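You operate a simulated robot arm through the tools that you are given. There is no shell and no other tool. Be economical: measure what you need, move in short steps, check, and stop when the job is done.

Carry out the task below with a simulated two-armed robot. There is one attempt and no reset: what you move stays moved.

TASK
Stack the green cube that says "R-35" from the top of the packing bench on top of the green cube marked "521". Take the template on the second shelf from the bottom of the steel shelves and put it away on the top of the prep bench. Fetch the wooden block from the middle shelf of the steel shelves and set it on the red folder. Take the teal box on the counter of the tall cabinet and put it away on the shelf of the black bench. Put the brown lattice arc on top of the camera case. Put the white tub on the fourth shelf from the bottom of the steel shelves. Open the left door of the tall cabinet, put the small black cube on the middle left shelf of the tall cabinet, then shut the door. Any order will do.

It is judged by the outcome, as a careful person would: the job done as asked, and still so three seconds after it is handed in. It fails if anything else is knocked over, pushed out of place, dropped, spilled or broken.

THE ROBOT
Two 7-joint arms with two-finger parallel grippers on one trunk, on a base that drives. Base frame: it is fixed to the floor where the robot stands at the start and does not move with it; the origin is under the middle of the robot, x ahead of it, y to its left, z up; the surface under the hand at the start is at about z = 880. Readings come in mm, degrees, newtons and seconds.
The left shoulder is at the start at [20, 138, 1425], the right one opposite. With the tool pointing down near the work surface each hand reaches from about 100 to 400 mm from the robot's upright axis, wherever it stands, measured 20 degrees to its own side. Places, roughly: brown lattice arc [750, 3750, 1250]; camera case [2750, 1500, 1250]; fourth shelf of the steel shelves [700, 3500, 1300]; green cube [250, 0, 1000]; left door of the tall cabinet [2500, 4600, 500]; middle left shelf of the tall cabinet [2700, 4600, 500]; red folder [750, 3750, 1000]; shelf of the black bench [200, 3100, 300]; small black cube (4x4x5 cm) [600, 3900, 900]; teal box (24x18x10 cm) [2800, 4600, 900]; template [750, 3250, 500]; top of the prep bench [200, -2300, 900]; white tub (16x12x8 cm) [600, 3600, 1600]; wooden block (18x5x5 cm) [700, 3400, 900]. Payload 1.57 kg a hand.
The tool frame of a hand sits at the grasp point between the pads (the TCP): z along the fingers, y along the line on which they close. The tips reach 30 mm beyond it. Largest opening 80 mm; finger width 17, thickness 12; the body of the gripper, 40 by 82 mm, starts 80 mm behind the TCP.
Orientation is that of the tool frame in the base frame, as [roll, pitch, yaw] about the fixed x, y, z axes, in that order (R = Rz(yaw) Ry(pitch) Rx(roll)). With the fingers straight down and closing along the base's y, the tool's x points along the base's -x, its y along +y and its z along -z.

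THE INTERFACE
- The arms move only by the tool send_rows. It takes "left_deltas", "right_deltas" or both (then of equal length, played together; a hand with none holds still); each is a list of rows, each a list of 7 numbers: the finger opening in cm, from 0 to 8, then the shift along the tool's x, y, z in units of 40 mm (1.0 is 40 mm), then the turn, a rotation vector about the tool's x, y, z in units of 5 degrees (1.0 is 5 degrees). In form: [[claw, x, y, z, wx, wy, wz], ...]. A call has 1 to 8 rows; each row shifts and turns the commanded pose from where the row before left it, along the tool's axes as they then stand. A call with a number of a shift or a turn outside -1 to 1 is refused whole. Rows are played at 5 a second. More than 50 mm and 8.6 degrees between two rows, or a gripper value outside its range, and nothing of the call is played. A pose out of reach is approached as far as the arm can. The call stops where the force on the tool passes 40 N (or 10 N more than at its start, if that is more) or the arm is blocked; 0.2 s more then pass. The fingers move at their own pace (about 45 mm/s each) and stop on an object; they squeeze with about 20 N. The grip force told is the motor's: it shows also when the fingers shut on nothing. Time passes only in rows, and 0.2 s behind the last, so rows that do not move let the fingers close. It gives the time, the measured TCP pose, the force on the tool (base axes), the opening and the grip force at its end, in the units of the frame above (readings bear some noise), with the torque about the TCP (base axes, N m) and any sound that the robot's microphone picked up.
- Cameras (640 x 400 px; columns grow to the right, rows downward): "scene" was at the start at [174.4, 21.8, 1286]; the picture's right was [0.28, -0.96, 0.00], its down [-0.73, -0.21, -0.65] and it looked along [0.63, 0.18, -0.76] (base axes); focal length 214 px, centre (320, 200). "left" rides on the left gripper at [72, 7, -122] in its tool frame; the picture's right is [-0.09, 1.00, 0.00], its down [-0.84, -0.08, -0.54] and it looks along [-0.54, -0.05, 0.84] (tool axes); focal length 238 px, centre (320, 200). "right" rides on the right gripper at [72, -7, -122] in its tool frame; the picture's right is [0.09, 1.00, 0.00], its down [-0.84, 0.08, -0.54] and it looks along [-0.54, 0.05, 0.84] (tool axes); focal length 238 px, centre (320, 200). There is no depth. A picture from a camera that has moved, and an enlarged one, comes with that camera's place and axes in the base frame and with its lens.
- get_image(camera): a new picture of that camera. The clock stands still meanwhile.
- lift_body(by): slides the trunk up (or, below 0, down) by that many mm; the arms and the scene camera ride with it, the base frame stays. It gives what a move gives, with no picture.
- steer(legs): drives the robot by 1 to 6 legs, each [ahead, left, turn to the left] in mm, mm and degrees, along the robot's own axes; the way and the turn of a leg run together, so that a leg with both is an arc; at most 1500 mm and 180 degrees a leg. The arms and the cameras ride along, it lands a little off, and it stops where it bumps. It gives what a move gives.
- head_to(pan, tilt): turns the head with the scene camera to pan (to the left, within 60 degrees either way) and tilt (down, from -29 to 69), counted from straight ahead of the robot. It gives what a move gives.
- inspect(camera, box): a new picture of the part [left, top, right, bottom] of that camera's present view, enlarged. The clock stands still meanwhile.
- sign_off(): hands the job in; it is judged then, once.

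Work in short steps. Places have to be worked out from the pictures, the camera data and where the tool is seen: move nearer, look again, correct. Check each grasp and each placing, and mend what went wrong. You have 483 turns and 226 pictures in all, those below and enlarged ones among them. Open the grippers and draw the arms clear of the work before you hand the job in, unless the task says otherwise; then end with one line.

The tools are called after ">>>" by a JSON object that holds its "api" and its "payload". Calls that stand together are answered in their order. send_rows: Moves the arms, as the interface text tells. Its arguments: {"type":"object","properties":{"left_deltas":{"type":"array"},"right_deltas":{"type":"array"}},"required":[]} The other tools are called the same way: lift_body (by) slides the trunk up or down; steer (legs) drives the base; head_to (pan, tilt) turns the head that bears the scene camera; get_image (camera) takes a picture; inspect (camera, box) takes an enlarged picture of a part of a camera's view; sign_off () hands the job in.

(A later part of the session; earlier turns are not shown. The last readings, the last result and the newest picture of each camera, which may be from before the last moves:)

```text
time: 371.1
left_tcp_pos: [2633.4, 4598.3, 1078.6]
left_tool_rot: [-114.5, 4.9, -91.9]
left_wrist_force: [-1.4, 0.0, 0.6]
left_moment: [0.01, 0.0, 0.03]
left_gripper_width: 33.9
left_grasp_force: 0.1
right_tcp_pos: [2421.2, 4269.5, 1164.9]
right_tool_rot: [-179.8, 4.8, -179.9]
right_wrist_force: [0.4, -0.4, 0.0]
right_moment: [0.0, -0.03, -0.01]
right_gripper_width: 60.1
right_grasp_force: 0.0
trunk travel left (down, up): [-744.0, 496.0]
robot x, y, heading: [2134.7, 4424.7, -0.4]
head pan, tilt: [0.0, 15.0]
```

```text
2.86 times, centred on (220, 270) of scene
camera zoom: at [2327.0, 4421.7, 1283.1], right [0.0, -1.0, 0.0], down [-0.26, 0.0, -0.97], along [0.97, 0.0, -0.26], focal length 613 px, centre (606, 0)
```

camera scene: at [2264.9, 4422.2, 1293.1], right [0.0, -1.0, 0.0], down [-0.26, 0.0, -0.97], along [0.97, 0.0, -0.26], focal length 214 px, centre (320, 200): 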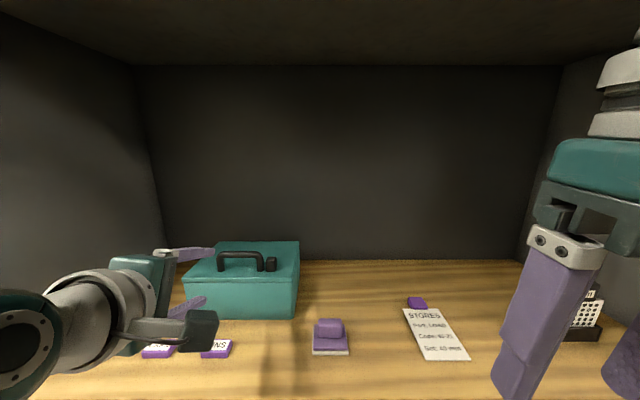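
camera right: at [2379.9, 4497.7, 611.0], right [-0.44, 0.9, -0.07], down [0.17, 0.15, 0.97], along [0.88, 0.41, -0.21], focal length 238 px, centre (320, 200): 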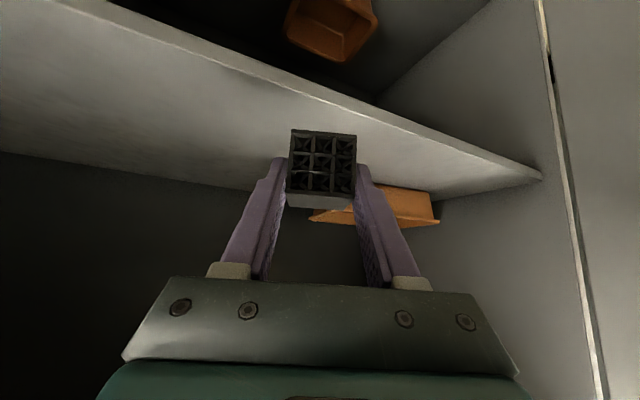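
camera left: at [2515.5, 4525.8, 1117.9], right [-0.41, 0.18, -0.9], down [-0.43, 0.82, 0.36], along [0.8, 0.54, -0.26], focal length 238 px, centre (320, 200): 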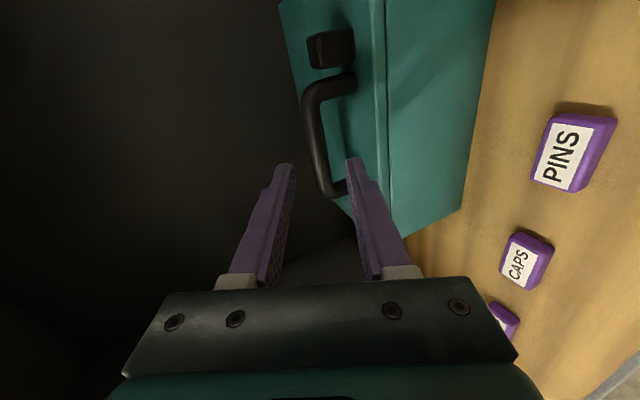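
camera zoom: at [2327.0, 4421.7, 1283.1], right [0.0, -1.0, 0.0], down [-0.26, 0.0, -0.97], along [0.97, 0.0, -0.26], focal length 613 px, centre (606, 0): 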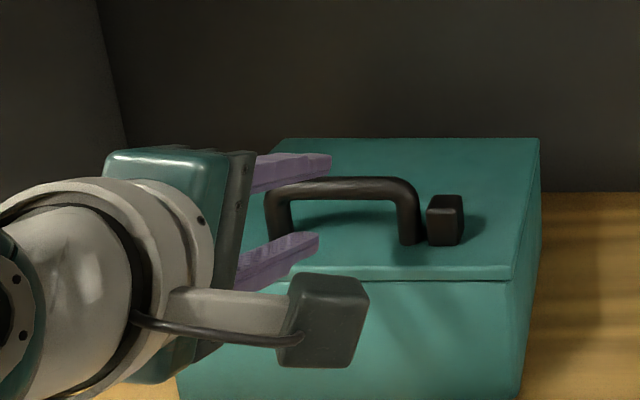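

The approach line passes through the bar. I advance 48 mm along the tool so the lower finger slides under the bar.

>>> {"api": "send_rows", "payload": {"left_deltas": [[3.4, 0, 0, 0.6, 0, 0, 0], [3.4, 0, 0, 0.6, 0, 0, 0], [3.4, 0, 0, 0, 0, 0, 0]]}}

>>> {"api": "get_image", "payload": {"camera": "left"}}

>>> {"api": "inspect", "payload": {"camera": "scene", "box": [120, 200, 320, 340]}}

```text
time: 371.9
left_tcp_pos: [2675.4, 4598.8, 1059.4]
left_tool_rot: [-114.6, 4.9, -92.0]
left_wrist_force: [0.0, 0.6, 0.1]
left_moment: [-0.01, 0.01, 0.05]
left_gripper_width: 33.9
left_grasp_force: 0.1
right_tcp_pos: [2421.2, 4269.9, 1163.9]
right_tool_rot: [-179.9, 4.8, -180.0]
right_wrist_force: [-0.3, -0.3, -0.1]
right_moment: [0.02, 0.06, 0.03]
right_gripper_width: 60.3
right_grasp_force: 0.1
trunk travel left (down, up): [-744.0, 496.0]
robot x, y, heading: [2137.2, 4422.3, -0.0]
head pan, tilt: [0.0, 15.0]
```

```text
72 pictures are left
camera left: at [2558.9, 4526.8, 1097.6], right [-0.41, 0.18, -0.9], down [-0.43, 0.82, 0.37], along [0.8, 0.54, -0.26], focal length 238 px, centre (320, 200)
```

left: 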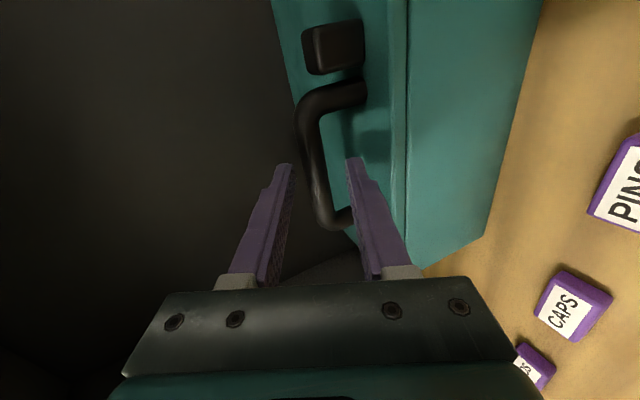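

```text
2.86 times, centred on (220, 270) of scene
camera zoom: at [2326.9, 4421.7, 1283.1], right [0.0, -1.0, 0.0], down [-0.26, 0.0, -0.97], along [0.97, 0.0, -0.26], focal length 613 px, centre (606, 0)
```

zoom: 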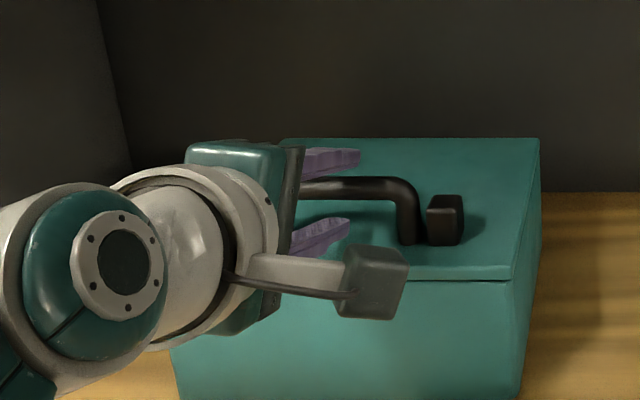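

The bar is between the fingers. I close on it.

>>> {"api": "send_rows", "payload": {"left_deltas": [[2, 0, 0, 0, 0, 0, 0], [1, 0, 0, 0, 0, 0, 0], [0.5, 0, 0, 0, 0, 0, 0], [0.5, 0, 0, 0, 0, 0, 0]]}}

>>> {"api": "get_image", "payload": {"camera": "left"}}

```text
time: 372.9
left_tcp_pos: [2676.8, 4599.2, 1061.1]
left_tool_rot: [-114.4, 4.9, -91.9]
left_wrist_force: [-2.2, -1.8, 8.8]
left_moment: [-0.37, -0.19, 0.1]
left_gripper_width: 16.7
left_grasp_force: 19.9
right_tcp_pos: [2421.8, 4270.4, 1165.1]
right_tool_rot: [-179.8, 4.8, -179.8]
right_wrist_force: [0.5, 0.3, 0.7]
right_moment: [0.01, 0.0, -0.02]
right_gripper_width: 60.0
right_grasp_force: 0.0
trunk travel left (down, up): [-744.0, 496.0]
robot x, y, heading: [2132.3, 4419.1, -0.4]
head pan, tilt: [0.0, 15.0]
```

```text
70 pictures are left
camera left: at [2559.5, 4526.8, 1098.7], right [-0.4, 0.18, -0.9], down [-0.43, 0.82, 0.36], along [0.8, 0.54, -0.25], focal length 238 px, centre (320, 200)
```

left: 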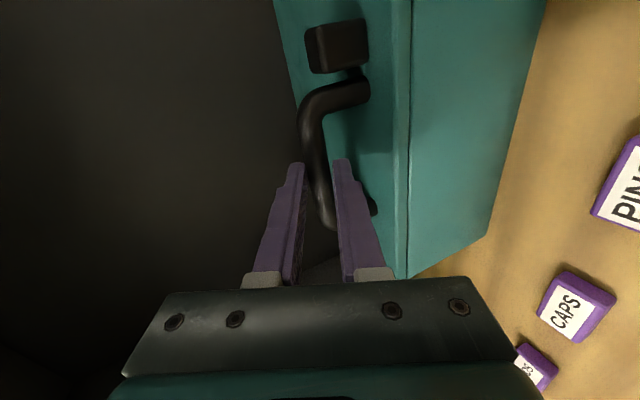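

Gripped on the bar. I lift 30 mm and look.

>>> {"api": "lift_body", "payload": {"by": 30}}

>>> {"api": "inspect", "payload": {"camera": "scene", "box": [120, 180, 360, 350]}}

```text
time: 373.6
left_tcp_pos: [2675.5, 4600.3, 1088.1]
left_tool_rot: [-114.7, 4.9, -92.0]
left_wrist_force: [-1.7, 0.6, -3.8]
left_moment: [-0.26, 0.24, -0.07]
left_gripper_width: 15.5
left_grasp_force: 19.8
right_tcp_pos: [2420.7, 4270.1, 1195.4]
right_tool_rot: [-179.9, 4.7, -179.9]
right_wrist_force: [-0.2, -0.2, 0.4]
right_moment: [0.01, -0.02, 0.0]
right_gripper_width: 59.9
right_grasp_force: 0.0
trunk travel left (down, up): [-774.0, 466.0]
robot x, y, heading: [2134.5, 4422.0, -0.4]
head pan, tilt: [0.0, 15.0]
```

```text
2.35 times, centred on (240, 265) of scene
camera zoom: at [2326.5, 4421.7, 1313.0], right [0.0, -1.0, 0.0], down [-0.26, 0.0, -0.97], along [0.97, 0.0, -0.26], focal length 505 px, centre (508, 47)
```

zoom: 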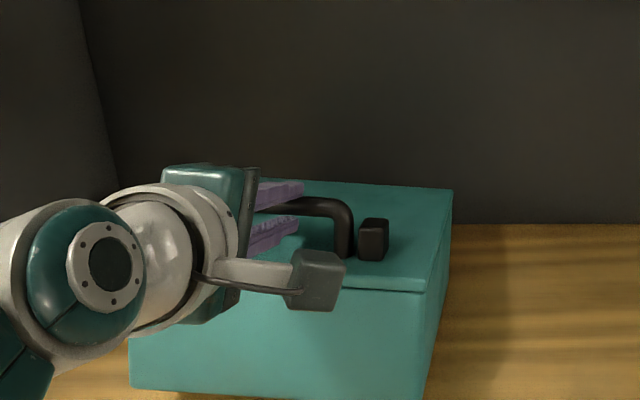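

The front rises; the box pivots about the handle. I lift further until it hangs free.

>>> {"api": "lift_body", "payload": {"by": 70}}

>>> {"api": "get_image", "payload": {"camera": "scene"}}

```text
time: 374.7
left_tcp_pos: [2674.2, 4598.4, 1158.7]
left_tool_rot: [-114.7, 4.9, -92.1]
left_wrist_force: [0.1, -0.6, -6.3]
left_moment: [-0.04, 0.11, -0.04]
left_gripper_width: 15.7
left_grasp_force: 20.4
right_tcp_pos: [2421.8, 4268.6, 1264.7]
right_tool_rot: [-179.9, 4.7, -179.9]
right_wrist_force: [0.6, -0.6, 0.0]
right_moment: [0.01, -0.01, -0.01]
right_gripper_width: 59.9
right_grasp_force: 0.1
trunk travel left (down, up): [-844.0, 396.0]
robot x, y, heading: [2137.1, 4420.1, -0.2]
head pan, tilt: [0.0, 15.0]
```

```text
68 pictures are left
camera scene: at [2326.5, 4421.6, 1382.9], right [0.0, -1.0, 0.0], down [-0.26, 0.0, -0.97], along [0.97, 0.0, -0.26], focal length 214 px, centre (320, 200)
```

scene: 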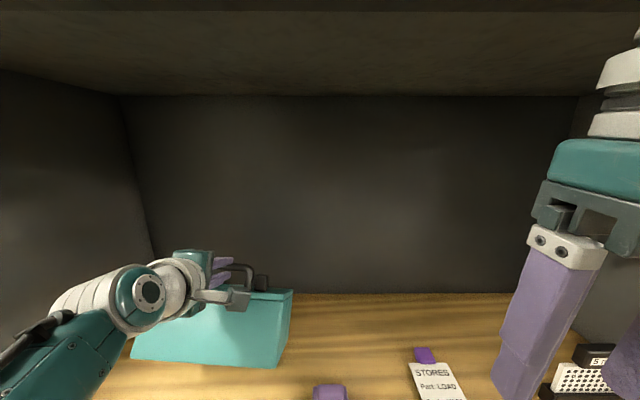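

It hangs free (≈6.3 N). I raise a bit more and back out.

>>> {"api": "lift_body", "payload": {"by": 30}}

>>> {"api": "steer", "payload": {"legs": [[-600, 0, 0]]}}

>>> {"api": "head_to", "payload": {"pan": 30, "tilt": 30}}

>>> {"api": "get_image", "payload": {"camera": "scene"}}

```text
time: 375.4
left_tcp_pos: [2674.3, 4599.4, 1188.6]
left_tool_rot: [-114.6, 4.9, -92.0]
left_wrist_force: [0.2, 0.0, -6.7]
left_moment: [-0.08, 0.15, 0.01]
left_gripper_width: 15.7
left_grasp_force: 19.2
right_tcp_pos: [2421.9, 4268.6, 1293.6]
right_tool_rot: [-180.0, 4.8, -179.8]
right_wrist_force: [-0.2, 0.6, 1.1]
right_moment: [-0.01, -0.02, 0.01]
right_gripper_width: 59.9
right_grasp_force: 0.1
trunk travel left (down, up): [-874.0, 366.0]
robot x, y, heading: [2136.1, 4423.8, -0.5]
head pan, tilt: [0.0, 15.0]
```

```text
time: 378.9
left_tcp_pos: [2072.8, 4600.9, 1190.2]
left_tool_rot: [-114.5, 4.9, -92.2]
left_wrist_force: [0.2, 0.1, -6.2]
left_moment: [-0.05, 0.14, 0.01]
left_gripper_width: 15.6
left_grasp_force: 20.3
right_tcp_pos: [1817.5, 4274.0, 1295.4]
right_tool_rot: [-179.9, 4.8, 179.9]
right_wrist_force: [0.1, 0.2, -0.3]
right_moment: [0.0, -0.04, 0.02]
right_gripper_width: 59.9
right_grasp_force: 0.1
trunk travel left (down, up): [-874.0, 366.0]
robot x, y, heading: [1532.1, 4430.0, -0.6]
head pan, tilt: [0.0, 15.0]
```

```text
time: 379.8
left_tcp_pos: [2073.5, 4599.5, 1188.9]
left_tool_rot: [-114.6, 4.8, -92.1]
left_wrist_force: [0.3, 0.5, -6.8]
left_moment: [-0.09, 0.18, -0.01]
left_gripper_width: 15.8
left_grasp_force: 19.9
right_tcp_pos: [1819.0, 4272.7, 1295.5]
right_tool_rot: [180.0, 4.8, 179.9]
right_wrist_force: [0.1, 0.0, 0.1]
right_moment: [0.02, 0.0, 0.0]
right_gripper_width: 60.1
right_grasp_force: 0.1
trunk travel left (down, up): [-874.0, 366.0]
robot x, y, heading: [1532.2, 4428.3, -0.8]
head pan, tilt: [30.0, 30.0]
```

```text
67 pictures are left
camera scene: at [1710.1, 4470.3, 1388.7], right [0.49, -0.87, 0.0], down [-0.44, -0.25, -0.87], along [0.75, 0.43, -0.5], focal length 214 px, centre (320, 200)
```

scene: 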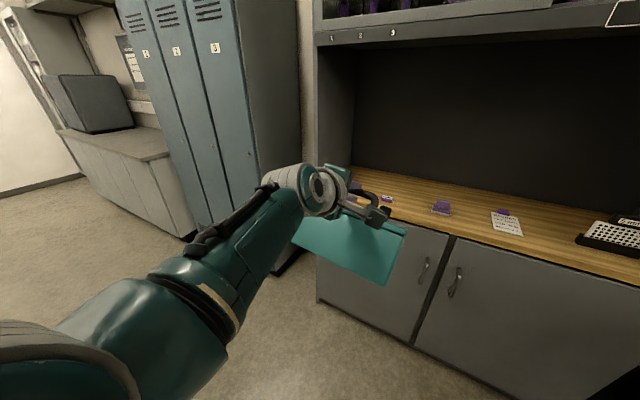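

The box is clear. I drive around the steel shelves to the black bench on their other side.

>>> {"api": "steer", "payload": {"legs": [[0, 0, -89.3], [1450, 0, 0], [750, 0, 0], [0, -1450, 0], [0, -750, 0], [0, 0, 90]]}}

>>> {"api": "head_to", "payload": {"pan": 45, "tilt": 25}}

>>> {"api": "get_image", "payload": {"camera": "scene"}}

```text
time: 408.9
left_tcp_pos: [-160.5, 2454.5, 1187.8]
left_tool_rot: [-114.6, 4.9, -93.1]
left_wrist_force: [-0.1, 0.7, -6.1]
left_moment: [-0.05, 0.19, -0.01]
left_gripper_width: 15.2
left_grasp_force: 20.1
right_tcp_pos: [-420.0, 2130.8, 1295.2]
right_tool_rot: [-179.8, 4.8, 179.0]
right_wrist_force: [0.2, -0.3, 0.1]
right_moment: [0.02, -0.02, -0.02]
right_gripper_width: 60.2
right_grasp_force: 0.0
trunk travel left (down, up): [-874.0, 366.0]
robot x, y, heading: [-705.1, 2283.6, -1.6]
head pan, tilt: [30.0, 30.0]
```

```text
time: 409.6
left_tcp_pos: [-160.7, 2454.2, 1188.8]
left_tool_rot: [-114.6, 4.9, -93.1]
left_wrist_force: [-0.5, -0.1, -6.2]
left_moment: [-0.03, 0.17, 0.04]
left_gripper_width: 15.2
left_grasp_force: 20.0
right_tcp_pos: [-420.4, 2130.1, 1294.0]
right_tool_rot: [-180.0, 4.7, 179.0]
right_wrist_force: [-1.0, 0.7, -0.6]
right_moment: [0.0, -0.02, 0.0]
right_gripper_width: 60.0
right_grasp_force: 0.0
trunk travel left (down, up): [-874.0, 366.0]
robot x, y, heading: [-706.1, 2284.5, -1.3]
head pan, tilt: [45.0, 25.0]
```

```text
66 pictures are left
camera scene: at [-539.0, 2349.6, 1396.7], right [0.69, -0.72, 0.0], down [-0.31, -0.29, -0.91], along [0.66, 0.62, -0.42], focal length 214 px, centre (320, 200)
```

scene: 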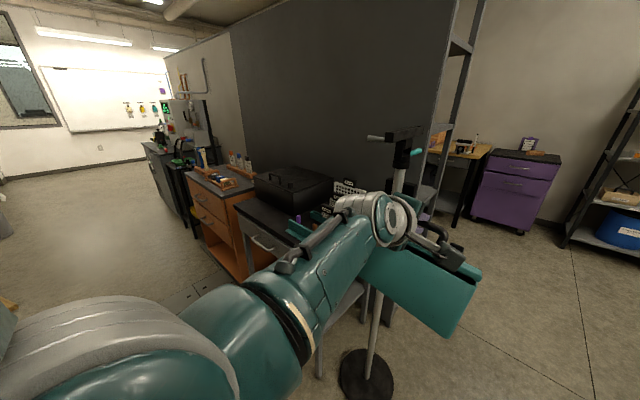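

I move to face the black bench squarely for a look.

>>> {"api": "steer", "payload": {"legs": [[-220, 0, 0], [0, 720, 0]]}}

>>> {"api": "head_to", "payload": {"pan": 0, "tilt": 35}}

>>> {"api": "get_image", "payload": {"camera": "scene"}}

```text
time: 414.9
left_tcp_pos: [-362.0, 3184.7, 1190.7]
left_tool_rot: [-114.5, 5.0, -93.1]
left_wrist_force: [0.0, 0.4, 0.0]
left_moment: [0.02, -0.01, 0.01]
left_gripper_width: 4.9
left_grasp_force: 0.1
right_tcp_pos: [-622.5, 2860.3, 1295.0]
right_tool_rot: [-179.9, 4.8, 179.0]
right_wrist_force: [-0.1, -1.1, 0.0]
right_moment: [0.01, -0.02, -0.01]
right_gripper_width: 59.7
right_grasp_force: 0.0
trunk travel left (down, up): [-874.0, 366.0]
robot x, y, heading: [-908.7, 3015.9, -1.3]
head pan, tilt: [45.0, 25.0]
```

```text
time: 416.0
left_tcp_pos: [-362.7, 3184.2, 1188.0]
left_tool_rot: [-114.4, 5.0, -93.1]
left_wrist_force: [-0.6, 1.0, 0.6]
left_moment: [-0.04, -0.02, 0.0]
left_gripper_width: 5.0
left_grasp_force: 0.0
right_tcp_pos: [-622.8, 2859.1, 1295.6]
right_tool_rot: [-180.0, 4.7, 179.0]
right_wrist_force: [-0.5, -0.4, 0.1]
right_moment: [-0.01, 0.01, 0.0]
right_gripper_width: 59.7
right_grasp_force: 0.1
trunk travel left (down, up): [-874.0, 366.0]
robot x, y, heading: [-905.8, 3018.2, -1.5]
head pan, tilt: [0.0, 35.0]
```

```text
65 pictures are left
camera scene: at [-719.5, 3013.6, 1381.1], right [-0.02, -1.0, 0.0], down [-0.57, 0.01, -0.82], along [0.82, -0.02, -0.57], focal length 214 px, centre (320, 200)
```

scene: 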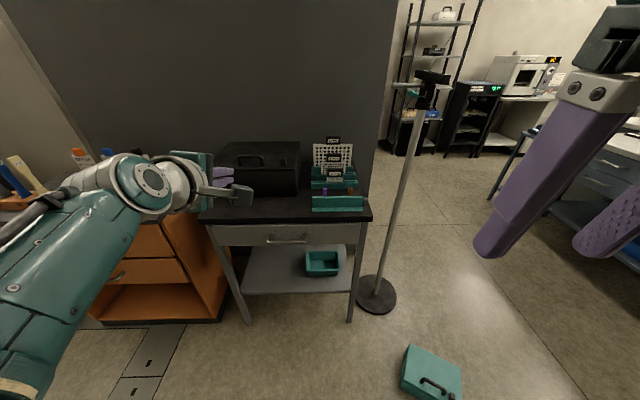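

The box slipped and lies on the floor at about (-337, 2418), upright. I go back to it and look closely.

>>> {"api": "steer", "payload": {"legs": [[-200, 0, 0], [0, -690, 0]]}}

>>> {"api": "head_to", "payload": {"pan": 0, "tilt": 55}}

>>> {"api": "get_image", "payload": {"camera": "scene"}}

```text
time: 421.0
left_tcp_pos: [-576.0, 2499.3, 1189.2]
left_tool_rot: [-114.5, 4.9, -92.9]
left_wrist_force: [0.5, -0.1, 0.0]
left_moment: [-0.01, 0.01, 0.01]
left_gripper_width: 5.1
left_grasp_force: 0.0
right_tcp_pos: [-834.4, 2175.3, 1294.6]
right_tool_rot: [180.0, 4.8, 179.1]
right_wrist_force: [-0.3, -0.3, -0.3]
right_moment: [0.02, -0.02, 0.03]
right_gripper_width: 60.0
right_grasp_force: 0.1
trunk travel left (down, up): [-874.0, 366.0]
robot x, y, heading: [-1120.6, 2333.9, -1.5]
head pan, tilt: [0.0, 35.0]
```

```text
time: 421.8
left_tcp_pos: [-574.6, 2499.7, 1188.9]
left_tool_rot: [-114.6, 4.9, -93.0]
left_wrist_force: [-0.6, 0.2, -0.5]
left_moment: [-0.01, -0.03, 0.02]
left_gripper_width: 4.5
left_grasp_force: 0.1
right_tcp_pos: [-834.4, 2175.4, 1295.4]
right_tool_rot: [-179.8, 4.8, 179.2]
right_wrist_force: [0.6, 0.7, -0.1]
right_moment: [0.0, -0.02, 0.05]
right_gripper_width: 60.0
right_grasp_force: 0.0
trunk travel left (down, up): [-874.0, 366.0]
robot x, y, heading: [-1118.0, 2331.7, -1.3]
head pan, tilt: [0.0, 55.0]
```

```text
64 pictures are left
camera scene: at [-947.9, 2329.3, 1352.9], right [-0.02, -1.0, 0.0], down [-0.82, 0.02, -0.57], along [0.57, -0.01, -0.82], focal length 214 px, centre (320, 200)
```

scene: 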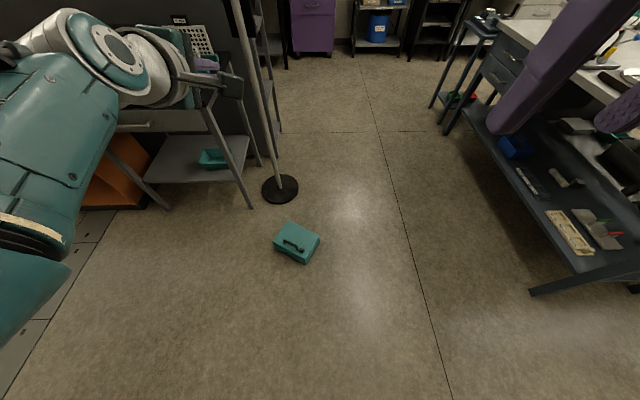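

>>> {"api": "inspect", "payload": {"camera": "scene", "box": [257, 208, 337, 273]}}

```text
6.15 times, centred on (297, 240) of scene
camera zoom: at [-947.9, 2329.3, 1352.9], right [-0.02, -1.0, 0.0], down [-0.82, 0.02, -0.57], along [0.57, -0.01, -0.82], focal length 1320 px, centre (462, -49)
```

zoom: 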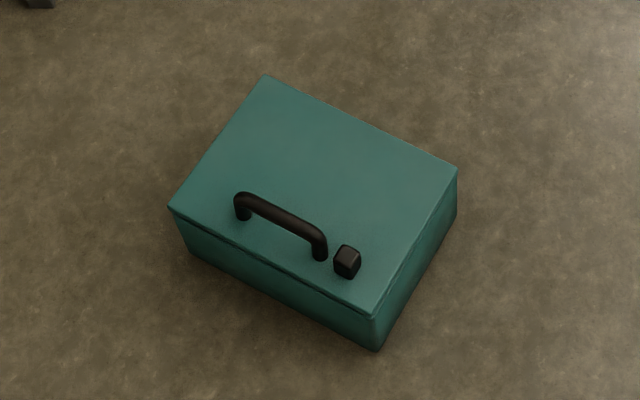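

Box upright, handle side facing (-.86,.50), bar mid ≈(-425,2500,148). I turn to heading -30°, position, and lower the trunk.

>>> {"api": "steer", "payload": {"legs": [[0, 0, -28.7]]}}

>>> {"api": "lift_body", "payload": {"by": -400}}

>>> {"api": "lift_body", "payload": {"by": -400}}

```text
time: 423.6
left_tcp_pos: [-561.4, 2218.3, 1189.3]
left_tool_rot: [-114.5, 5.0, -121.7]
left_wrist_force: [-0.6, 0.3, 0.8]
left_moment: [0.01, 0.0, 0.04]
left_gripper_width: 4.9
left_grasp_force: 0.1
right_tcp_pos: [-944.7, 2058.0, 1295.1]
right_tool_rot: [-179.9, 4.8, 150.5]
right_wrist_force: [-0.1, -0.6, 0.8]
right_moment: [-0.02, 0.01, 0.0]
right_gripper_width: 59.7
right_grasp_force: 0.1
trunk travel left (down, up): [-874.0, 366.0]
robot x, y, heading: [-1118.4, 2331.5, -29.7]
head pan, tilt: [0.0, 55.0]
```

```text
time: 427.4
left_tcp_pos: [-561.7, 2218.6, 789.3]
left_tool_rot: [-114.5, 4.9, -121.6]
left_wrist_force: [0.2, 0.5, 0.1]
left_moment: [-0.01, -0.03, -0.02]
left_gripper_width: 4.7
left_grasp_force: 0.0
right_tcp_pos: [-945.4, 2057.5, 894.5]
right_tool_rot: [-179.9, 4.7, 150.6]
right_wrist_force: [0.6, -0.3, 0.9]
right_moment: [-0.01, 0.02, 0.0]
right_gripper_width: 60.1
right_grasp_force: 0.1
trunk travel left (down, up): [-474.0, 766.0]
robot x, y, heading: [-1121.2, 2331.4, -30.1]
head pan, tilt: [0.0, 55.0]
```

```text
time: 431.3
left_tcp_pos: [-560.6, 2218.4, 389.9]
left_tool_rot: [-114.5, 4.9, -121.6]
left_wrist_force: [-0.6, -0.3, -0.3]
left_moment: [0.01, 0.02, 0.03]
left_gripper_width: 5.0
left_grasp_force: 0.1
right_tcp_pos: [-945.3, 2058.8, 495.7]
right_tool_rot: [-179.9, 4.8, 150.6]
right_wrist_force: [0.0, -0.1, -0.4]
right_moment: [-0.03, -0.04, 0.0]
right_gripper_width: 59.9
right_grasp_force: 0.0
trunk travel left (down, up): [-74.0, 1166.0]
robot x, y, heading: [-1118.7, 2332.6, -29.7]
head pan, tilt: [0.0, 55.0]
```

I move to the pre-grasp place and lower the hand toward floor height.

>>> {"api": "steer", "payload": {"legs": [[-140, 312, 0]]}}

>>> {"api": "lift_body", "payload": {"by": -68}}

>>> {"api": "send_rows", "payload": {"left_deltas": [[3.4, 0.085, 0.9, 0.41, 0, 0, 0], [3.4, 0.085, 0.9, 0.41, 0, 0, 0], [3.4, 0.085, 0.9, 0.41, 0, 0, 0]]}}

>>> {"api": "head_to", "payload": {"pan": 15, "tilt": 35}}

>>> {"api": "get_image", "payload": {"camera": "scene"}}

>>> {"api": "get_image", "payload": {"camera": "left"}}

```text
time: 433.5
left_tcp_pos: [-526.0, 2560.7, 388.8]
left_tool_rot: [-114.5, 4.9, -121.7]
left_wrist_force: [-0.7, -0.4, 0.8]
left_moment: [0.0, -0.01, 0.03]
left_gripper_width: 4.9
left_grasp_force: 0.1
right_tcp_pos: [-908.5, 2400.0, 495.8]
right_tool_rot: [-179.8, 4.9, 150.6]
right_wrist_force: [-0.2, 0.3, 0.0]
right_moment: [0.06, 0.01, 0.0]
right_gripper_width: 59.9
right_grasp_force: 0.1
trunk travel left (down, up): [-74.0, 1166.0]
robot x, y, heading: [-1082.7, 2673.2, -29.9]
head pan, tilt: [0.0, 55.0]
```

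```text
time: 434.6
left_tcp_pos: [-526.1, 2561.7, 321.3]
left_tool_rot: [-114.5, 4.8, -121.7]
left_wrist_force: [-0.5, -1.1, 0.5]
left_moment: [-0.01, 0.01, 0.03]
left_gripper_width: 4.9
left_grasp_force: 0.0
right_tcp_pos: [-908.4, 2401.4, 426.1]
right_tool_rot: [-179.9, 4.7, 150.6]
right_wrist_force: [0.2, 0.3, -0.5]
right_moment: [-0.03, 0.02, -0.02]
right_gripper_width: 59.9
right_grasp_force: 0.2
trunk travel left (down, up): [-6.0, 1234.0]
robot x, y, heading: [-1083.1, 2680.2, -29.6]
head pan, tilt: [0.0, 55.0]
```

```text
time: 435.4
left_tcp_pos: [-523.8, 2564.3, 222.5]
left_tool_rot: [-114.3, 5.0, -121.4]
left_wrist_force: [0.2, -0.5, -0.7]
left_moment: [-0.04, -0.02, 0.02]
left_gripper_width: 33.8
left_grasp_force: 0.1
left hand out of reach, approached as far as the arm can: row 3
right_tcp_pos: [-907.1, 2401.3, 426.7]
right_tool_rot: [-179.9, 5.0, 150.6]
right_wrist_force: [-0.3, 0.2, 0.2]
right_moment: [0.0, -0.01, 0.01]
right_gripper_width: 59.9
right_grasp_force: 0.1
trunk travel left (down, up): [-6.0, 1234.0]
robot x, y, heading: [-1084.3, 2679.8, -29.7]
head pan, tilt: [0.0, 55.0]
```

```text
time: 436.2
left_tcp_pos: [-526.1, 2562.3, 221.2]
left_tool_rot: [-114.6, 4.9, -121.5]
left_wrist_force: [-0.3, 0.3, 0.5]
left_moment: [0.01, -0.04, 0.03]
left_gripper_width: 34.3
left_grasp_force: 0.1
right_tcp_pos: [-908.8, 2402.0, 426.7]
right_tool_rot: [-179.9, 4.8, 150.6]
right_wrist_force: [0.2, 0.4, -0.5]
right_moment: [0.0, 0.0, 0.01]
right_gripper_width: 59.8
right_grasp_force: 0.1
trunk travel left (down, up): [-6.0, 1234.0]
robot x, y, heading: [-1087.0, 2675.7, -29.7]
head pan, tilt: [15.0, 35.0]
```

```text
62 pictures are left
camera scene: at [-912.9, 2603.9, 513.0], right [-0.26, -0.97, 0.0], down [-0.56, 0.15, -0.82], along [0.79, -0.21, -0.57], focal length 214 px, centre (320, 200)
```

scene: 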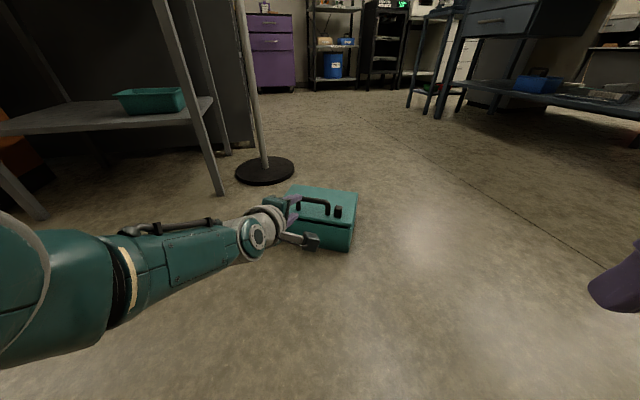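

```text
61 pictures are left
camera left: at [-662.9, 2557.4, 259.7], right [-0.26, 0.36, -0.89], down [0.03, 0.93, 0.37], along [0.96, 0.07, -0.26], focal length 238 px, centre (320, 200)
```

left: 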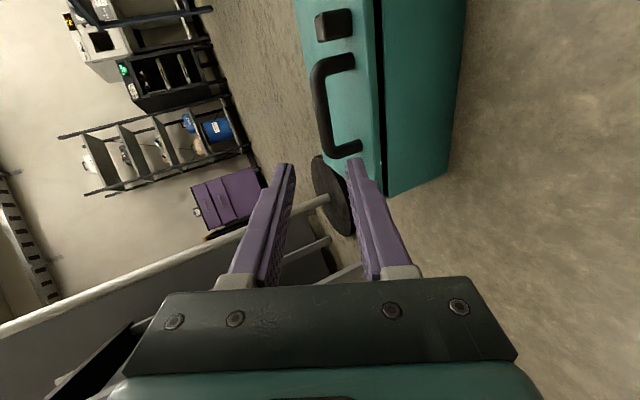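

The low reach is limited by extension; I retract the hand 120 mm, drive forward accordingly, and lower more.

>>> {"api": "send_rows", "payload": {"left_deltas": [[3.4, 0, 0.41, -0.9, 0, 0, 0], [3.4, 0, 0.41, -0.9, 0, 0, 0], [3.4, 0, 0.41, -0.9, 0, 0, 0], [3.4, 0.04, 0.45, 0.2, 0, 0, 0]]}}

>>> {"api": "get_image", "payload": {"camera": "left"}}

```text
time: 437.2
left_tcp_pos: [-626.2, 2624.4, 203.1]
left_tool_rot: [-114.6, 5.0, -121.7]
left_wrist_force: [0.4, 0.5, 0.8]
left_moment: [0.0, 0.01, 0.01]
left_gripper_width: 34.1
left_grasp_force: 0.0
right_tcp_pos: [-908.9, 2401.1, 427.2]
right_tool_rot: [-179.9, 4.9, 150.5]
right_wrist_force: [1.3, 0.3, -0.8]
right_moment: [0.02, -0.04, 0.01]
right_gripper_width: 60.0
right_grasp_force: 0.0
trunk travel left (down, up): [-6.0, 1234.0]
robot x, y, heading: [-1083.6, 2677.7, -30.0]
head pan, tilt: [15.0, 35.0]
```

```text
60 pictures are left
camera left: at [-763.2, 2619.6, 241.0], right [-0.26, 0.36, -0.89], down [0.03, 0.93, 0.37], along [0.96, 0.07, -0.26], focal length 238 px, centre (320, 200)
```

left: 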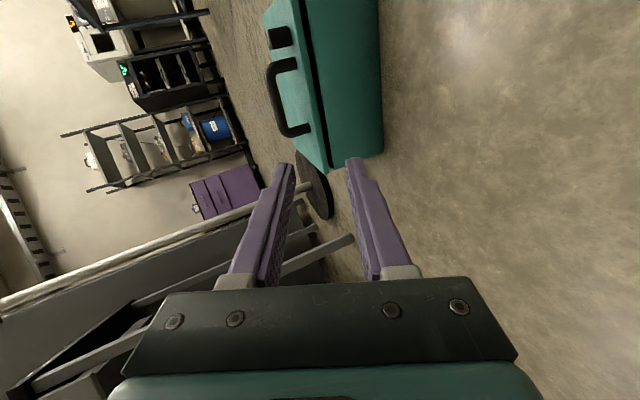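

Triangulated: bar mid at forward coordinate ≈ -1602 along heading -30°, lateral OK, z≈149. I drive ahead 150 mm to the pre-grasp and check.

>>> {"api": "steer", "payload": {"legs": [[150, -10, 0]]}}

>>> {"api": "send_rows", "payload": {"left_deltas": [[3.2, 0.02, 0.25, 0.11, 0, 0, 0], [3.2, 0, 0, 0, 0, 0, 0]]}}

>>> {"api": "get_image", "payload": {"camera": "left"}}

>>> {"api": "head_to", "payload": {"pan": 25, "tilt": 40}}

>>> {"api": "inspect", "payload": {"camera": "scene", "box": [220, 100, 460, 300]}}

```text
time: 438.6
left_tcp_pos: [-506.9, 2545.1, 200.9]
left_tool_rot: [-114.7, 4.9, -121.6]
left_wrist_force: [0.8, -0.2, 0.0]
left_moment: [0.0, -0.04, -0.01]
left_gripper_width: 34.1
left_grasp_force: 0.1
right_tcp_pos: [-787.6, 2320.4, 425.5]
right_tool_rot: [-179.9, 4.7, 150.5]
right_wrist_force: [0.3, -0.2, -0.3]
right_moment: [0.0, 0.0, 0.01]
right_gripper_width: 59.9
right_grasp_force: 0.1
trunk travel left (down, up): [-6.0, 1234.0]
robot x, y, heading: [-959.3, 2594.1, -29.7]
head pan, tilt: [15.0, 35.0]
```

```text
time: 439.2
left_tcp_pos: [-503.7, 2543.2, 191.8]
left_tool_rot: [-114.6, 4.9, -121.6]
left_wrist_force: [0.0, -0.2, -0.1]
left_moment: [-0.01, 0.0, -0.04]
left_gripper_width: 31.8
left_grasp_force: 0.2
right_tcp_pos: [-785.9, 2319.6, 426.7]
right_tool_rot: [-179.9, 4.8, 150.5]
right_wrist_force: [0.3, 0.2, -0.2]
right_moment: [0.02, -0.03, -0.02]
right_gripper_width: 59.9
right_grasp_force: 0.0
trunk travel left (down, up): [-6.0, 1234.0]
robot x, y, heading: [-965.5, 2594.0, -29.9]
head pan, tilt: [15.0, 35.0]
```

```text
59 pictures are left
camera left: at [-641.2, 2537.7, 229.9], right [-0.26, 0.36, -0.89], down [0.03, 0.93, 0.37], along [0.96, 0.07, -0.26], focal length 238 px, centre (320, 200)
```

left: 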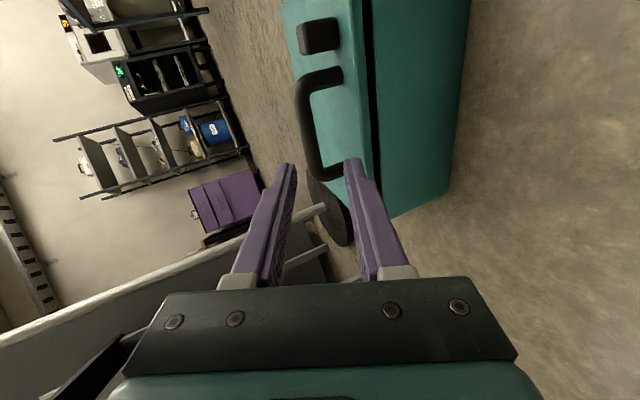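

```text
time: 439.9
left_tcp_pos: [-502.8, 2542.9, 192.3]
left_tool_rot: [-114.6, 4.9, -121.6]
left_wrist_force: [-0.6, 0.0, -0.4]
left_moment: [-0.01, 0.0, 0.03]
left_gripper_width: 32.1
left_grasp_force: 0.2
right_tcp_pos: [-785.9, 2318.2, 427.2]
right_tool_rot: [-179.9, 4.8, 150.5]
right_wrist_force: [-0.2, 0.3, 0.1]
right_moment: [-0.02, 0.02, -0.03]
right_gripper_width: 60.3
right_grasp_force: 0.1
trunk travel left (down, up): [-6.0, 1234.0]
robot x, y, heading: [-957.7, 2590.5, -30.0]
head pan, tilt: [25.0, 40.0]
```

```text
2.00 times, centred on (340, 200) of scene
camera zoom: at [-789.3, 2536.7, 505.5], right [-0.09, -1.0, 0.0], down [-0.64, 0.06, -0.77], along [0.76, -0.07, -0.64], focal length 429 px, centre (280, 200)
```

zoom: 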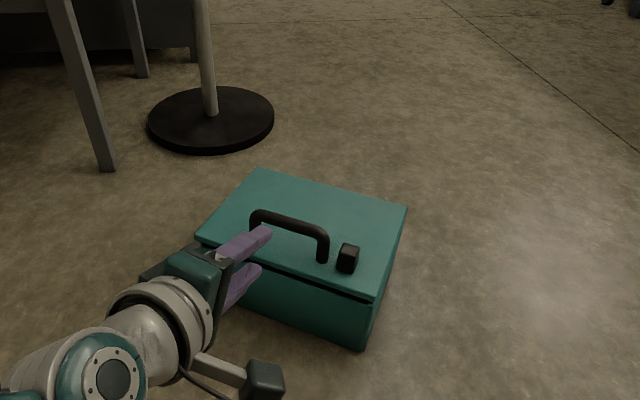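

Consistent: bar mid (-414,2490,149). I advance 108 mm along the tool with a 4 mm raise.

>>> {"api": "send_rows", "payload": {"left_deltas": [[3.2, 0, -0.1, 0.85, 0, 0, 0], [3.2, 0, 0, 0.9, 0, 0, 0]]}}

>>> {"api": "get_image", "payload": {"camera": "left"}}

```text
time: 440.5
left_tcp_pos: [-453.7, 2515.3, 173.4]
left_tool_rot: [-114.4, 5.0, -121.5]
left_wrist_force: [-0.3, 0.5, 0.2]
left_moment: [0.01, 0.01, -0.01]
left_gripper_width: 32.3
left_grasp_force: 0.0
left hand out of reach, approached as far as the arm can: row 2
right_tcp_pos: [-783.4, 2318.2, 427.6]
right_tool_rot: [-180.0, 4.9, 150.5]
right_wrist_force: [0.0, 0.4, 0.0]
right_moment: [-0.01, 0.03, 0.07]
right_gripper_width: 60.0
right_grasp_force: 0.0
trunk travel left (down, up): [-6.0, 1234.0]
robot x, y, heading: [-957.8, 2596.4, -29.9]
head pan, tilt: [25.0, 40.0]
```

```text
57 pictures are left
camera left: at [-589.5, 2509.2, 210.9], right [-0.26, 0.36, -0.9], down [0.03, 0.93, 0.37], along [0.96, 0.07, -0.25], focal length 238 px, centre (320, 200)
```

left: 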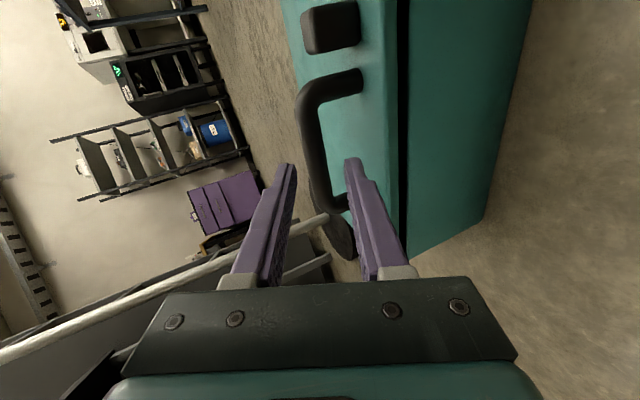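

The arm is at its limit; I retract 50 mm, lower 24 mm, and let the base do the advance.

>>> {"api": "send_rows", "payload": {"left_deltas": [[3.2, 0.02, 0.5, -0.45, 0, 0, 0], [3.2, 0.02, 0.55, -0.45, 0, 0, 0], [3.2, 0.0, 0.1, 0.0, 0, 0, 0]]}}

```text
time: 441.3
left_tcp_pos: [-500.3, 2542.6, 144.7]
left_tool_rot: [-114.5, 4.9, -121.7]
left_wrist_force: [0.3, -1.1, 0.3]
left_moment: [0.01, -0.05, -0.01]
left_gripper_width: 31.9
left_grasp_force: 0.0
right_tcp_pos: [-785.3, 2319.4, 426.9]
right_tool_rot: [-179.9, 4.9, 150.5]
right_wrist_force: [0.4, 0.0, 0.0]
right_moment: [0.0, 0.01, -0.05]
right_gripper_width: 60.2
right_grasp_force: 0.1
trunk travel left (down, up): [-6.0, 1234.0]
robot x, y, heading: [-962.6, 2593.3, -30.0]
head pan, tilt: [25.0, 40.0]
```

I flatten the tool (rotate ~16° up) for a horizontal entry and set z to 150.

>>> {"api": "send_rows", "payload": {"left_deltas": [[3.2, 0, 0, 0, 0.8, 0, 0], [3.2, 0, 0, 0, 0.8, 0, 0], [3.2, 0, 0, 0, 0.8, 0, 0], [3.2, 0, -0.14, -0.02, 0.8, 0, 0]]}}

>>> {"api": "get_image", "payload": {"camera": "left"}}

```text
time: 442.3
left_tcp_pos: [-498.5, 2544.3, 184.0]
left_tool_rot: [-98.5, 4.9, -121.6]
left_wrist_force: [0.5, -0.1, -0.7]
left_moment: [0.01, 0.01, 0.01]
left_gripper_width: 32.0
left_grasp_force: 0.2
left hand out of reach, approached as far as the arm can: row 2, 3, 4
right_tcp_pos: [-785.1, 2317.5, 426.9]
right_tool_rot: [-179.9, 4.8, 150.5]
right_wrist_force: [-1.3, 0.5, 0.0]
right_moment: [0.01, 0.02, 0.02]
right_gripper_width: 59.8
right_grasp_force: 0.0
trunk travel left (down, up): [-6.0, 1234.0]
robot x, y, heading: [-961.2, 2596.1, -29.9]
head pan, tilt: [25.0, 40.0]
```

```text
56 pictures are left
camera left: at [-639.4, 2546.4, 189.9], right [-0.03, 0.23, -0.97], down [-0.02, 0.97, 0.23], along [1.0, 0.02, -0.03], focal length 238 px, centre (320, 200)
```

left: 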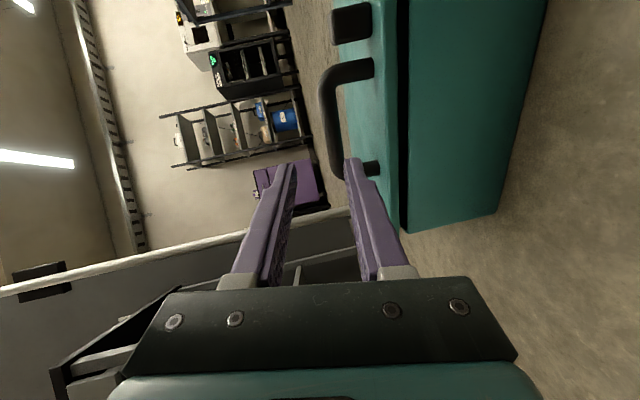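

That flattening limits the low reach; I revert to the tilt, go up on the approach line, and will alternate small forward drives with small lowerings.

>>> {"api": "send_rows", "payload": {"left_deltas": [[3.2, 0, 0, 0, -0.8, 0, 0], [3.2, 0, 0, 0, -0.8, 0, 0], [3.2, 0, 0, 0, -0.8, 0, 0], [3.2, 0, 0, 0, -0.8, 0, 0], [3.2, -0.085, -0.9, -0.41, 0, 0, 0], [3.2, 0, 0, 0, 0, 0, 0]]}}

```text
time: 443.7
left_tcp_pos: [-498.6, 2545.9, 222.5]
left_tool_rot: [-114.7, 5.0, -121.5]
left_wrist_force: [0.1, 0.3, -0.2]
left_moment: [0.03, -0.03, 0.01]
left_gripper_width: 31.9
left_grasp_force: 0.0
right_tcp_pos: [-784.7, 2318.5, 427.9]
right_tool_rot: [-179.9, 4.7, 150.5]
right_wrist_force: [-0.1, -0.2, -0.4]
right_moment: [0.0, -0.04, 0.02]
right_gripper_width: 60.1
right_grasp_force: 0.2
trunk travel left (down, up): [-6.0, 1234.0]
robot x, y, heading: [-957.6, 2591.8, -29.9]
head pan, tilt: [25.0, 40.0]
```

>>> {"api": "send_rows", "payload": {"left_deltas": [[3.2, 0.057, 0.61, 0.277, 0, 0, 0]]}}

>>> {"api": "steer", "payload": {"legs": [[40, -5, 0]]}}

>>> {"api": "send_rows", "payload": {"left_deltas": [[3.2, 0.04, 0.41, 0.185, 0, 0, 0]]}}

>>> {"api": "steer", "payload": {"legs": [[25, 0, 0]]}}

>>> {"api": "send_rows", "payload": {"left_deltas": [[3.2, 0.023, 0.25, 0.113, 0, 0, 0]]}}

>>> {"api": "get_image", "payload": {"camera": "left"}}

```text
time: 444.1
left_tcp_pos: [-498.1, 2546.9, 196.1]
left_tool_rot: [-114.5, 5.1, -121.6]
left_wrist_force: [-0.3, 0.6, 1.1]
left_moment: [0.0, 0.02, -0.02]
left_gripper_width: 32.2
left_grasp_force: 0.2
right_tcp_pos: [-785.2, 2319.4, 427.5]
right_tool_rot: [-179.9, 4.8, 150.6]
right_wrist_force: [-0.9, -0.1, 0.2]
right_moment: [-0.01, -0.02, -0.02]
right_gripper_width: 60.1
right_grasp_force: 0.0
trunk travel left (down, up): [-6.0, 1234.0]
robot x, y, heading: [-959.0, 2590.7, -30.1]
head pan, tilt: [25.0, 40.0]
```

```text
time: 445.0
left_tcp_pos: [-473.0, 2528.1, 194.3]
left_tool_rot: [-115.0, 4.9, -121.6]
left_wrist_force: [-0.3, 0.1, -0.1]
left_moment: [-0.01, -0.08, 0.0]
left_gripper_width: 32.0
left_grasp_force: 0.0
right_tcp_pos: [-760.3, 2299.2, 425.0]
right_tool_rot: [-180.0, 4.5, 150.4]
right_wrist_force: [-0.6, 0.3, -0.3]
right_moment: [-0.01, -0.03, -0.01]
right_gripper_width: 59.6
right_grasp_force: 0.0
trunk travel left (down, up): [-6.0, 1234.0]
robot x, y, heading: [-925.5, 2565.4, -30.1]
head pan, tilt: [25.0, 40.0]
```

```text
time: 445.4
left_tcp_pos: [-465.6, 2521.7, 178.2]
left_tool_rot: [-114.6, 4.9, -121.6]
left_wrist_force: [-0.5, 0.4, -0.3]
left_moment: [-0.05, -0.01, -0.07]
left_gripper_width: 32.0
left_grasp_force: 0.0
right_tcp_pos: [-752.6, 2294.1, 427.2]
right_tool_rot: [-179.9, 4.8, 150.5]
right_wrist_force: [0.3, 0.5, -0.1]
right_moment: [-0.01, 0.04, -0.01]
right_gripper_width: 60.2
right_grasp_force: 0.0
trunk travel left (down, up): [-6.0, 1234.0]
robot x, y, heading: [-931.7, 2570.1, -29.7]
head pan, tilt: [25.0, 40.0]
```

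```text
time: 446.2
left_tcp_pos: [-451.4, 2514.1, 176.8]
left_tool_rot: [-114.9, 5.0, -121.7]
left_wrist_force: [-0.7, -0.4, -0.3]
left_moment: [-0.03, -0.05, 0.0]
left_gripper_width: 32.1
left_grasp_force: 0.0
right_tcp_pos: [-738.6, 2285.9, 425.3]
right_tool_rot: [-179.9, 4.5, 150.6]
right_wrist_force: [-0.3, -0.3, -0.3]
right_moment: [-0.03, -0.06, 0.01]
right_gripper_width: 59.8
right_grasp_force: 0.1
trunk travel left (down, up): [-6.0, 1234.0]
robot x, y, heading: [-905.7, 2556.0, -29.6]
head pan, tilt: [25.0, 40.0]
```

```text
time: 446.6
left_tcp_pos: [-444.6, 2509.6, 168.0]
left_tool_rot: [-114.5, 5.0, -121.6]
left_wrist_force: [0.2, -0.3, 0.2]
left_moment: [-0.01, 0.0, 0.03]
left_gripper_width: 31.9
left_grasp_force: 0.0
right_tcp_pos: [-731.2, 2282.9, 426.8]
right_tool_rot: [-179.9, 4.7, 150.5]
right_wrist_force: [0.3, 0.5, 0.3]
right_moment: [-0.02, -0.02, 0.0]
right_gripper_width: 60.0
right_grasp_force: 0.0
trunk travel left (down, up): [-6.0, 1234.0]
robot x, y, heading: [-903.7, 2554.4, -30.1]
head pan, tilt: [25.0, 40.0]
```

```text
55 pictures are left
camera left: at [-579.9, 2503.7, 205.6], right [-0.26, 0.36, -0.89], down [0.03, 0.93, 0.37], along [0.96, 0.07, -0.26], focal length 238 px, centre (320, 200)
```

left: 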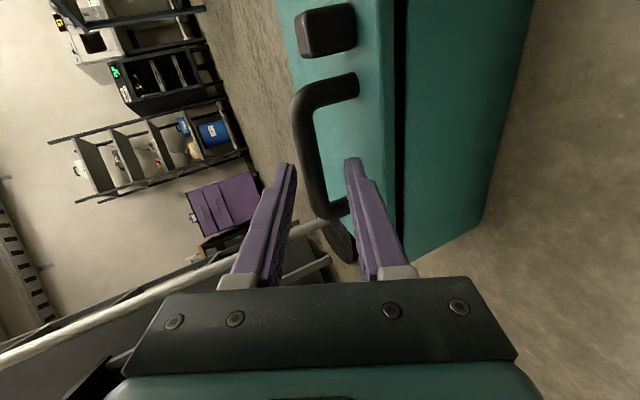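

On the line. Two more small steps.

>>> {"api": "steer", "payload": {"legs": [[18, 0, 0]]}}

>>> {"api": "send_rows", "payload": {"left_deltas": [[3.2, 0.012, 0.13, 0.06, 0, 0, 0]]}}

>>> {"api": "steer", "payload": {"legs": [[17, 0, 0]]}}

>>> {"api": "send_rows", "payload": {"left_deltas": [[3.2, 0.012, 0.13, 0.06, 0, 0, 0]]}}

>>> {"api": "get_image", "payload": {"camera": "left"}}

>>> {"api": "inspect", "payload": {"camera": "scene", "box": [200, 100, 440, 300]}}

```text
time: 447.4
left_tcp_pos: [-434.6, 2503.7, 165.4]
left_tool_rot: [-114.8, 4.9, -121.6]
left_wrist_force: [-1.2, 0.9, 0.3]
left_moment: [-0.06, -0.02, -0.02]
left_gripper_width: 31.9
left_grasp_force: 0.1
right_tcp_pos: [-722.3, 2275.5, 424.5]
right_tool_rot: [-179.8, 4.6, 150.5]
right_wrist_force: [-1.1, 1.0, 0.1]
right_moment: [-0.02, -0.02, -0.02]
right_gripper_width: 60.1
right_grasp_force: 0.0
trunk travel left (down, up): [-6.0, 1234.0]
robot x, y, heading: [-892.0, 2549.0, -29.8]
head pan, tilt: [25.0, 40.0]
```

```text
time: 447.8
left_tcp_pos: [-427.5, 2499.5, 161.2]
left_tool_rot: [-114.6, 4.9, -121.7]
left_wrist_force: [0.4, -0.6, -0.2]
left_moment: [0.0, -0.02, -0.01]
left_gripper_width: 32.0
left_grasp_force: 0.1
right_tcp_pos: [-716.4, 2273.6, 426.7]
right_tool_rot: [-179.9, 4.8, 150.5]
right_wrist_force: [0.3, -0.8, 0.3]
right_moment: [-0.01, 0.02, -0.02]
right_gripper_width: 60.0
right_grasp_force: 0.0
trunk travel left (down, up): [-6.0, 1234.0]
robot x, y, heading: [-889.3, 2546.9, -29.9]
head pan, tilt: [25.0, 40.0]
```

```text
time: 448.6
left_tcp_pos: [-419.5, 2496.2, 159.8]
left_tool_rot: [-114.8, 4.9, -121.5]
left_wrist_force: [-0.3, 0.6, -0.7]
left_moment: [-0.04, -0.07, 0.03]
left_gripper_width: 32.0
left_grasp_force: 0.2
right_tcp_pos: [-707.1, 2266.8, 425.9]
right_tool_rot: [-179.9, 4.5, 150.6]
right_wrist_force: [0.1, -0.1, 0.4]
right_moment: [0.01, -0.06, -0.02]
right_gripper_width: 59.9
right_grasp_force: 0.1
trunk travel left (down, up): [-6.0, 1234.0]
robot x, y, heading: [-880.5, 2539.1, -29.7]
head pan, tilt: [25.0, 40.0]
```

```text
time: 449.0
left_tcp_pos: [-413.8, 2492.1, 155.0]
left_tool_rot: [-114.5, 5.0, -121.6]
left_wrist_force: [0.1, 0.0, 0.1]
left_moment: [-0.04, 0.01, -0.01]
left_gripper_width: 32.0
left_grasp_force: 0.0
right_tcp_pos: [-701.9, 2265.5, 425.6]
right_tool_rot: [-179.8, 4.8, 150.5]
right_wrist_force: [-0.2, -0.4, 0.5]
right_moment: [0.02, 0.0, 0.02]
right_gripper_width: 60.1
right_grasp_force: 0.1
trunk travel left (down, up): [-6.0, 1234.0]
robot x, y, heading: [-875.4, 2542.4, -29.7]
head pan, tilt: [25.0, 40.0]
```

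```text
54 pictures are left
camera left: at [-550.1, 2486.2, 194.1], right [-0.26, 0.36, -0.89], down [0.03, 0.93, 0.37], along [0.96, 0.07, -0.26], focal length 238 px, centre (320, 200)
```

left: 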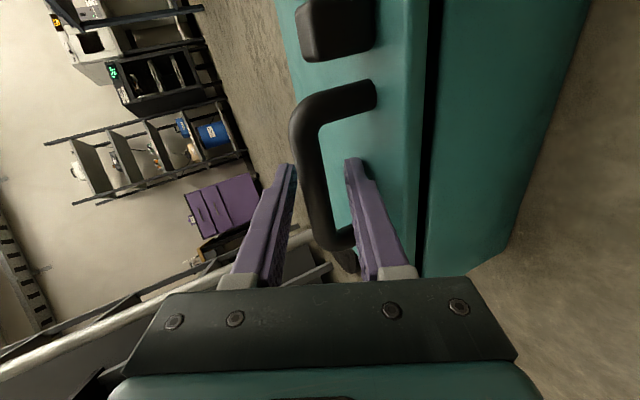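

```text
2.00 times, centred on (320, 200) of scene
camera zoom: at [-705.0, 2482.6, 505.7], right [-0.09, -1.0, 0.0], down [-0.64, 0.05, -0.77], along [0.76, -0.07, -0.64], focal length 429 px, centre (320, 200)
```

zoom: 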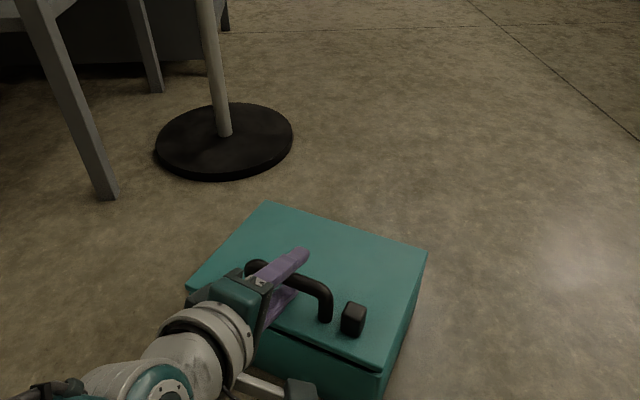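

Bar is at the TCP, between the fingers. I close.

>>> {"api": "send_rows", "payload": {"left_deltas": [[2, 0, 0, 0.1, 0, 0, 0], [1, 0, 0, 0, 0, 0, 0], [0, 0, 0, 0, 0, 0, 0], [0, 0, 0, 0, 0, 0, 0]]}}

>>> {"api": "get_image", "payload": {"camera": "left"}}

```text
time: 450.0
left_tcp_pos: [-409.3, 2489.2, 154.7]
left_tool_rot: [-114.4, 4.9, -121.4]
left_wrist_force: [0.1, -1.0, 10.6]
left_moment: [-0.3, 0.13, 0.14]
left_gripper_width: 16.7
left_grasp_force: 20.2
right_tcp_pos: [-701.2, 2263.7, 428.4]
right_tool_rot: [-179.9, 4.8, 150.6]
right_wrist_force: [0.3, 0.3, -0.1]
right_moment: [-0.01, 0.01, 0.0]
right_gripper_width: 60.1
right_grasp_force: 0.0
trunk travel left (down, up): [-6.0, 1234.0]
robot x, y, heading: [-874.8, 2541.8, -30.1]
head pan, tilt: [25.0, 40.0]
```

```text
52 pictures are left
camera left: at [-546.0, 2483.6, 193.1], right [-0.26, 0.36, -0.9], down [0.03, 0.93, 0.36], along [0.96, 0.07, -0.25], focal length 238 px, centre (320, 200)
```

left: 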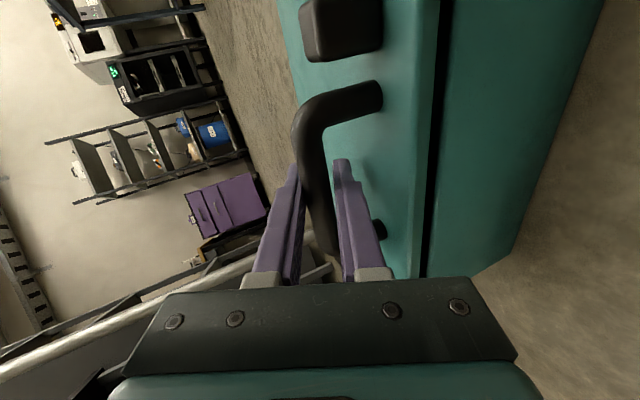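

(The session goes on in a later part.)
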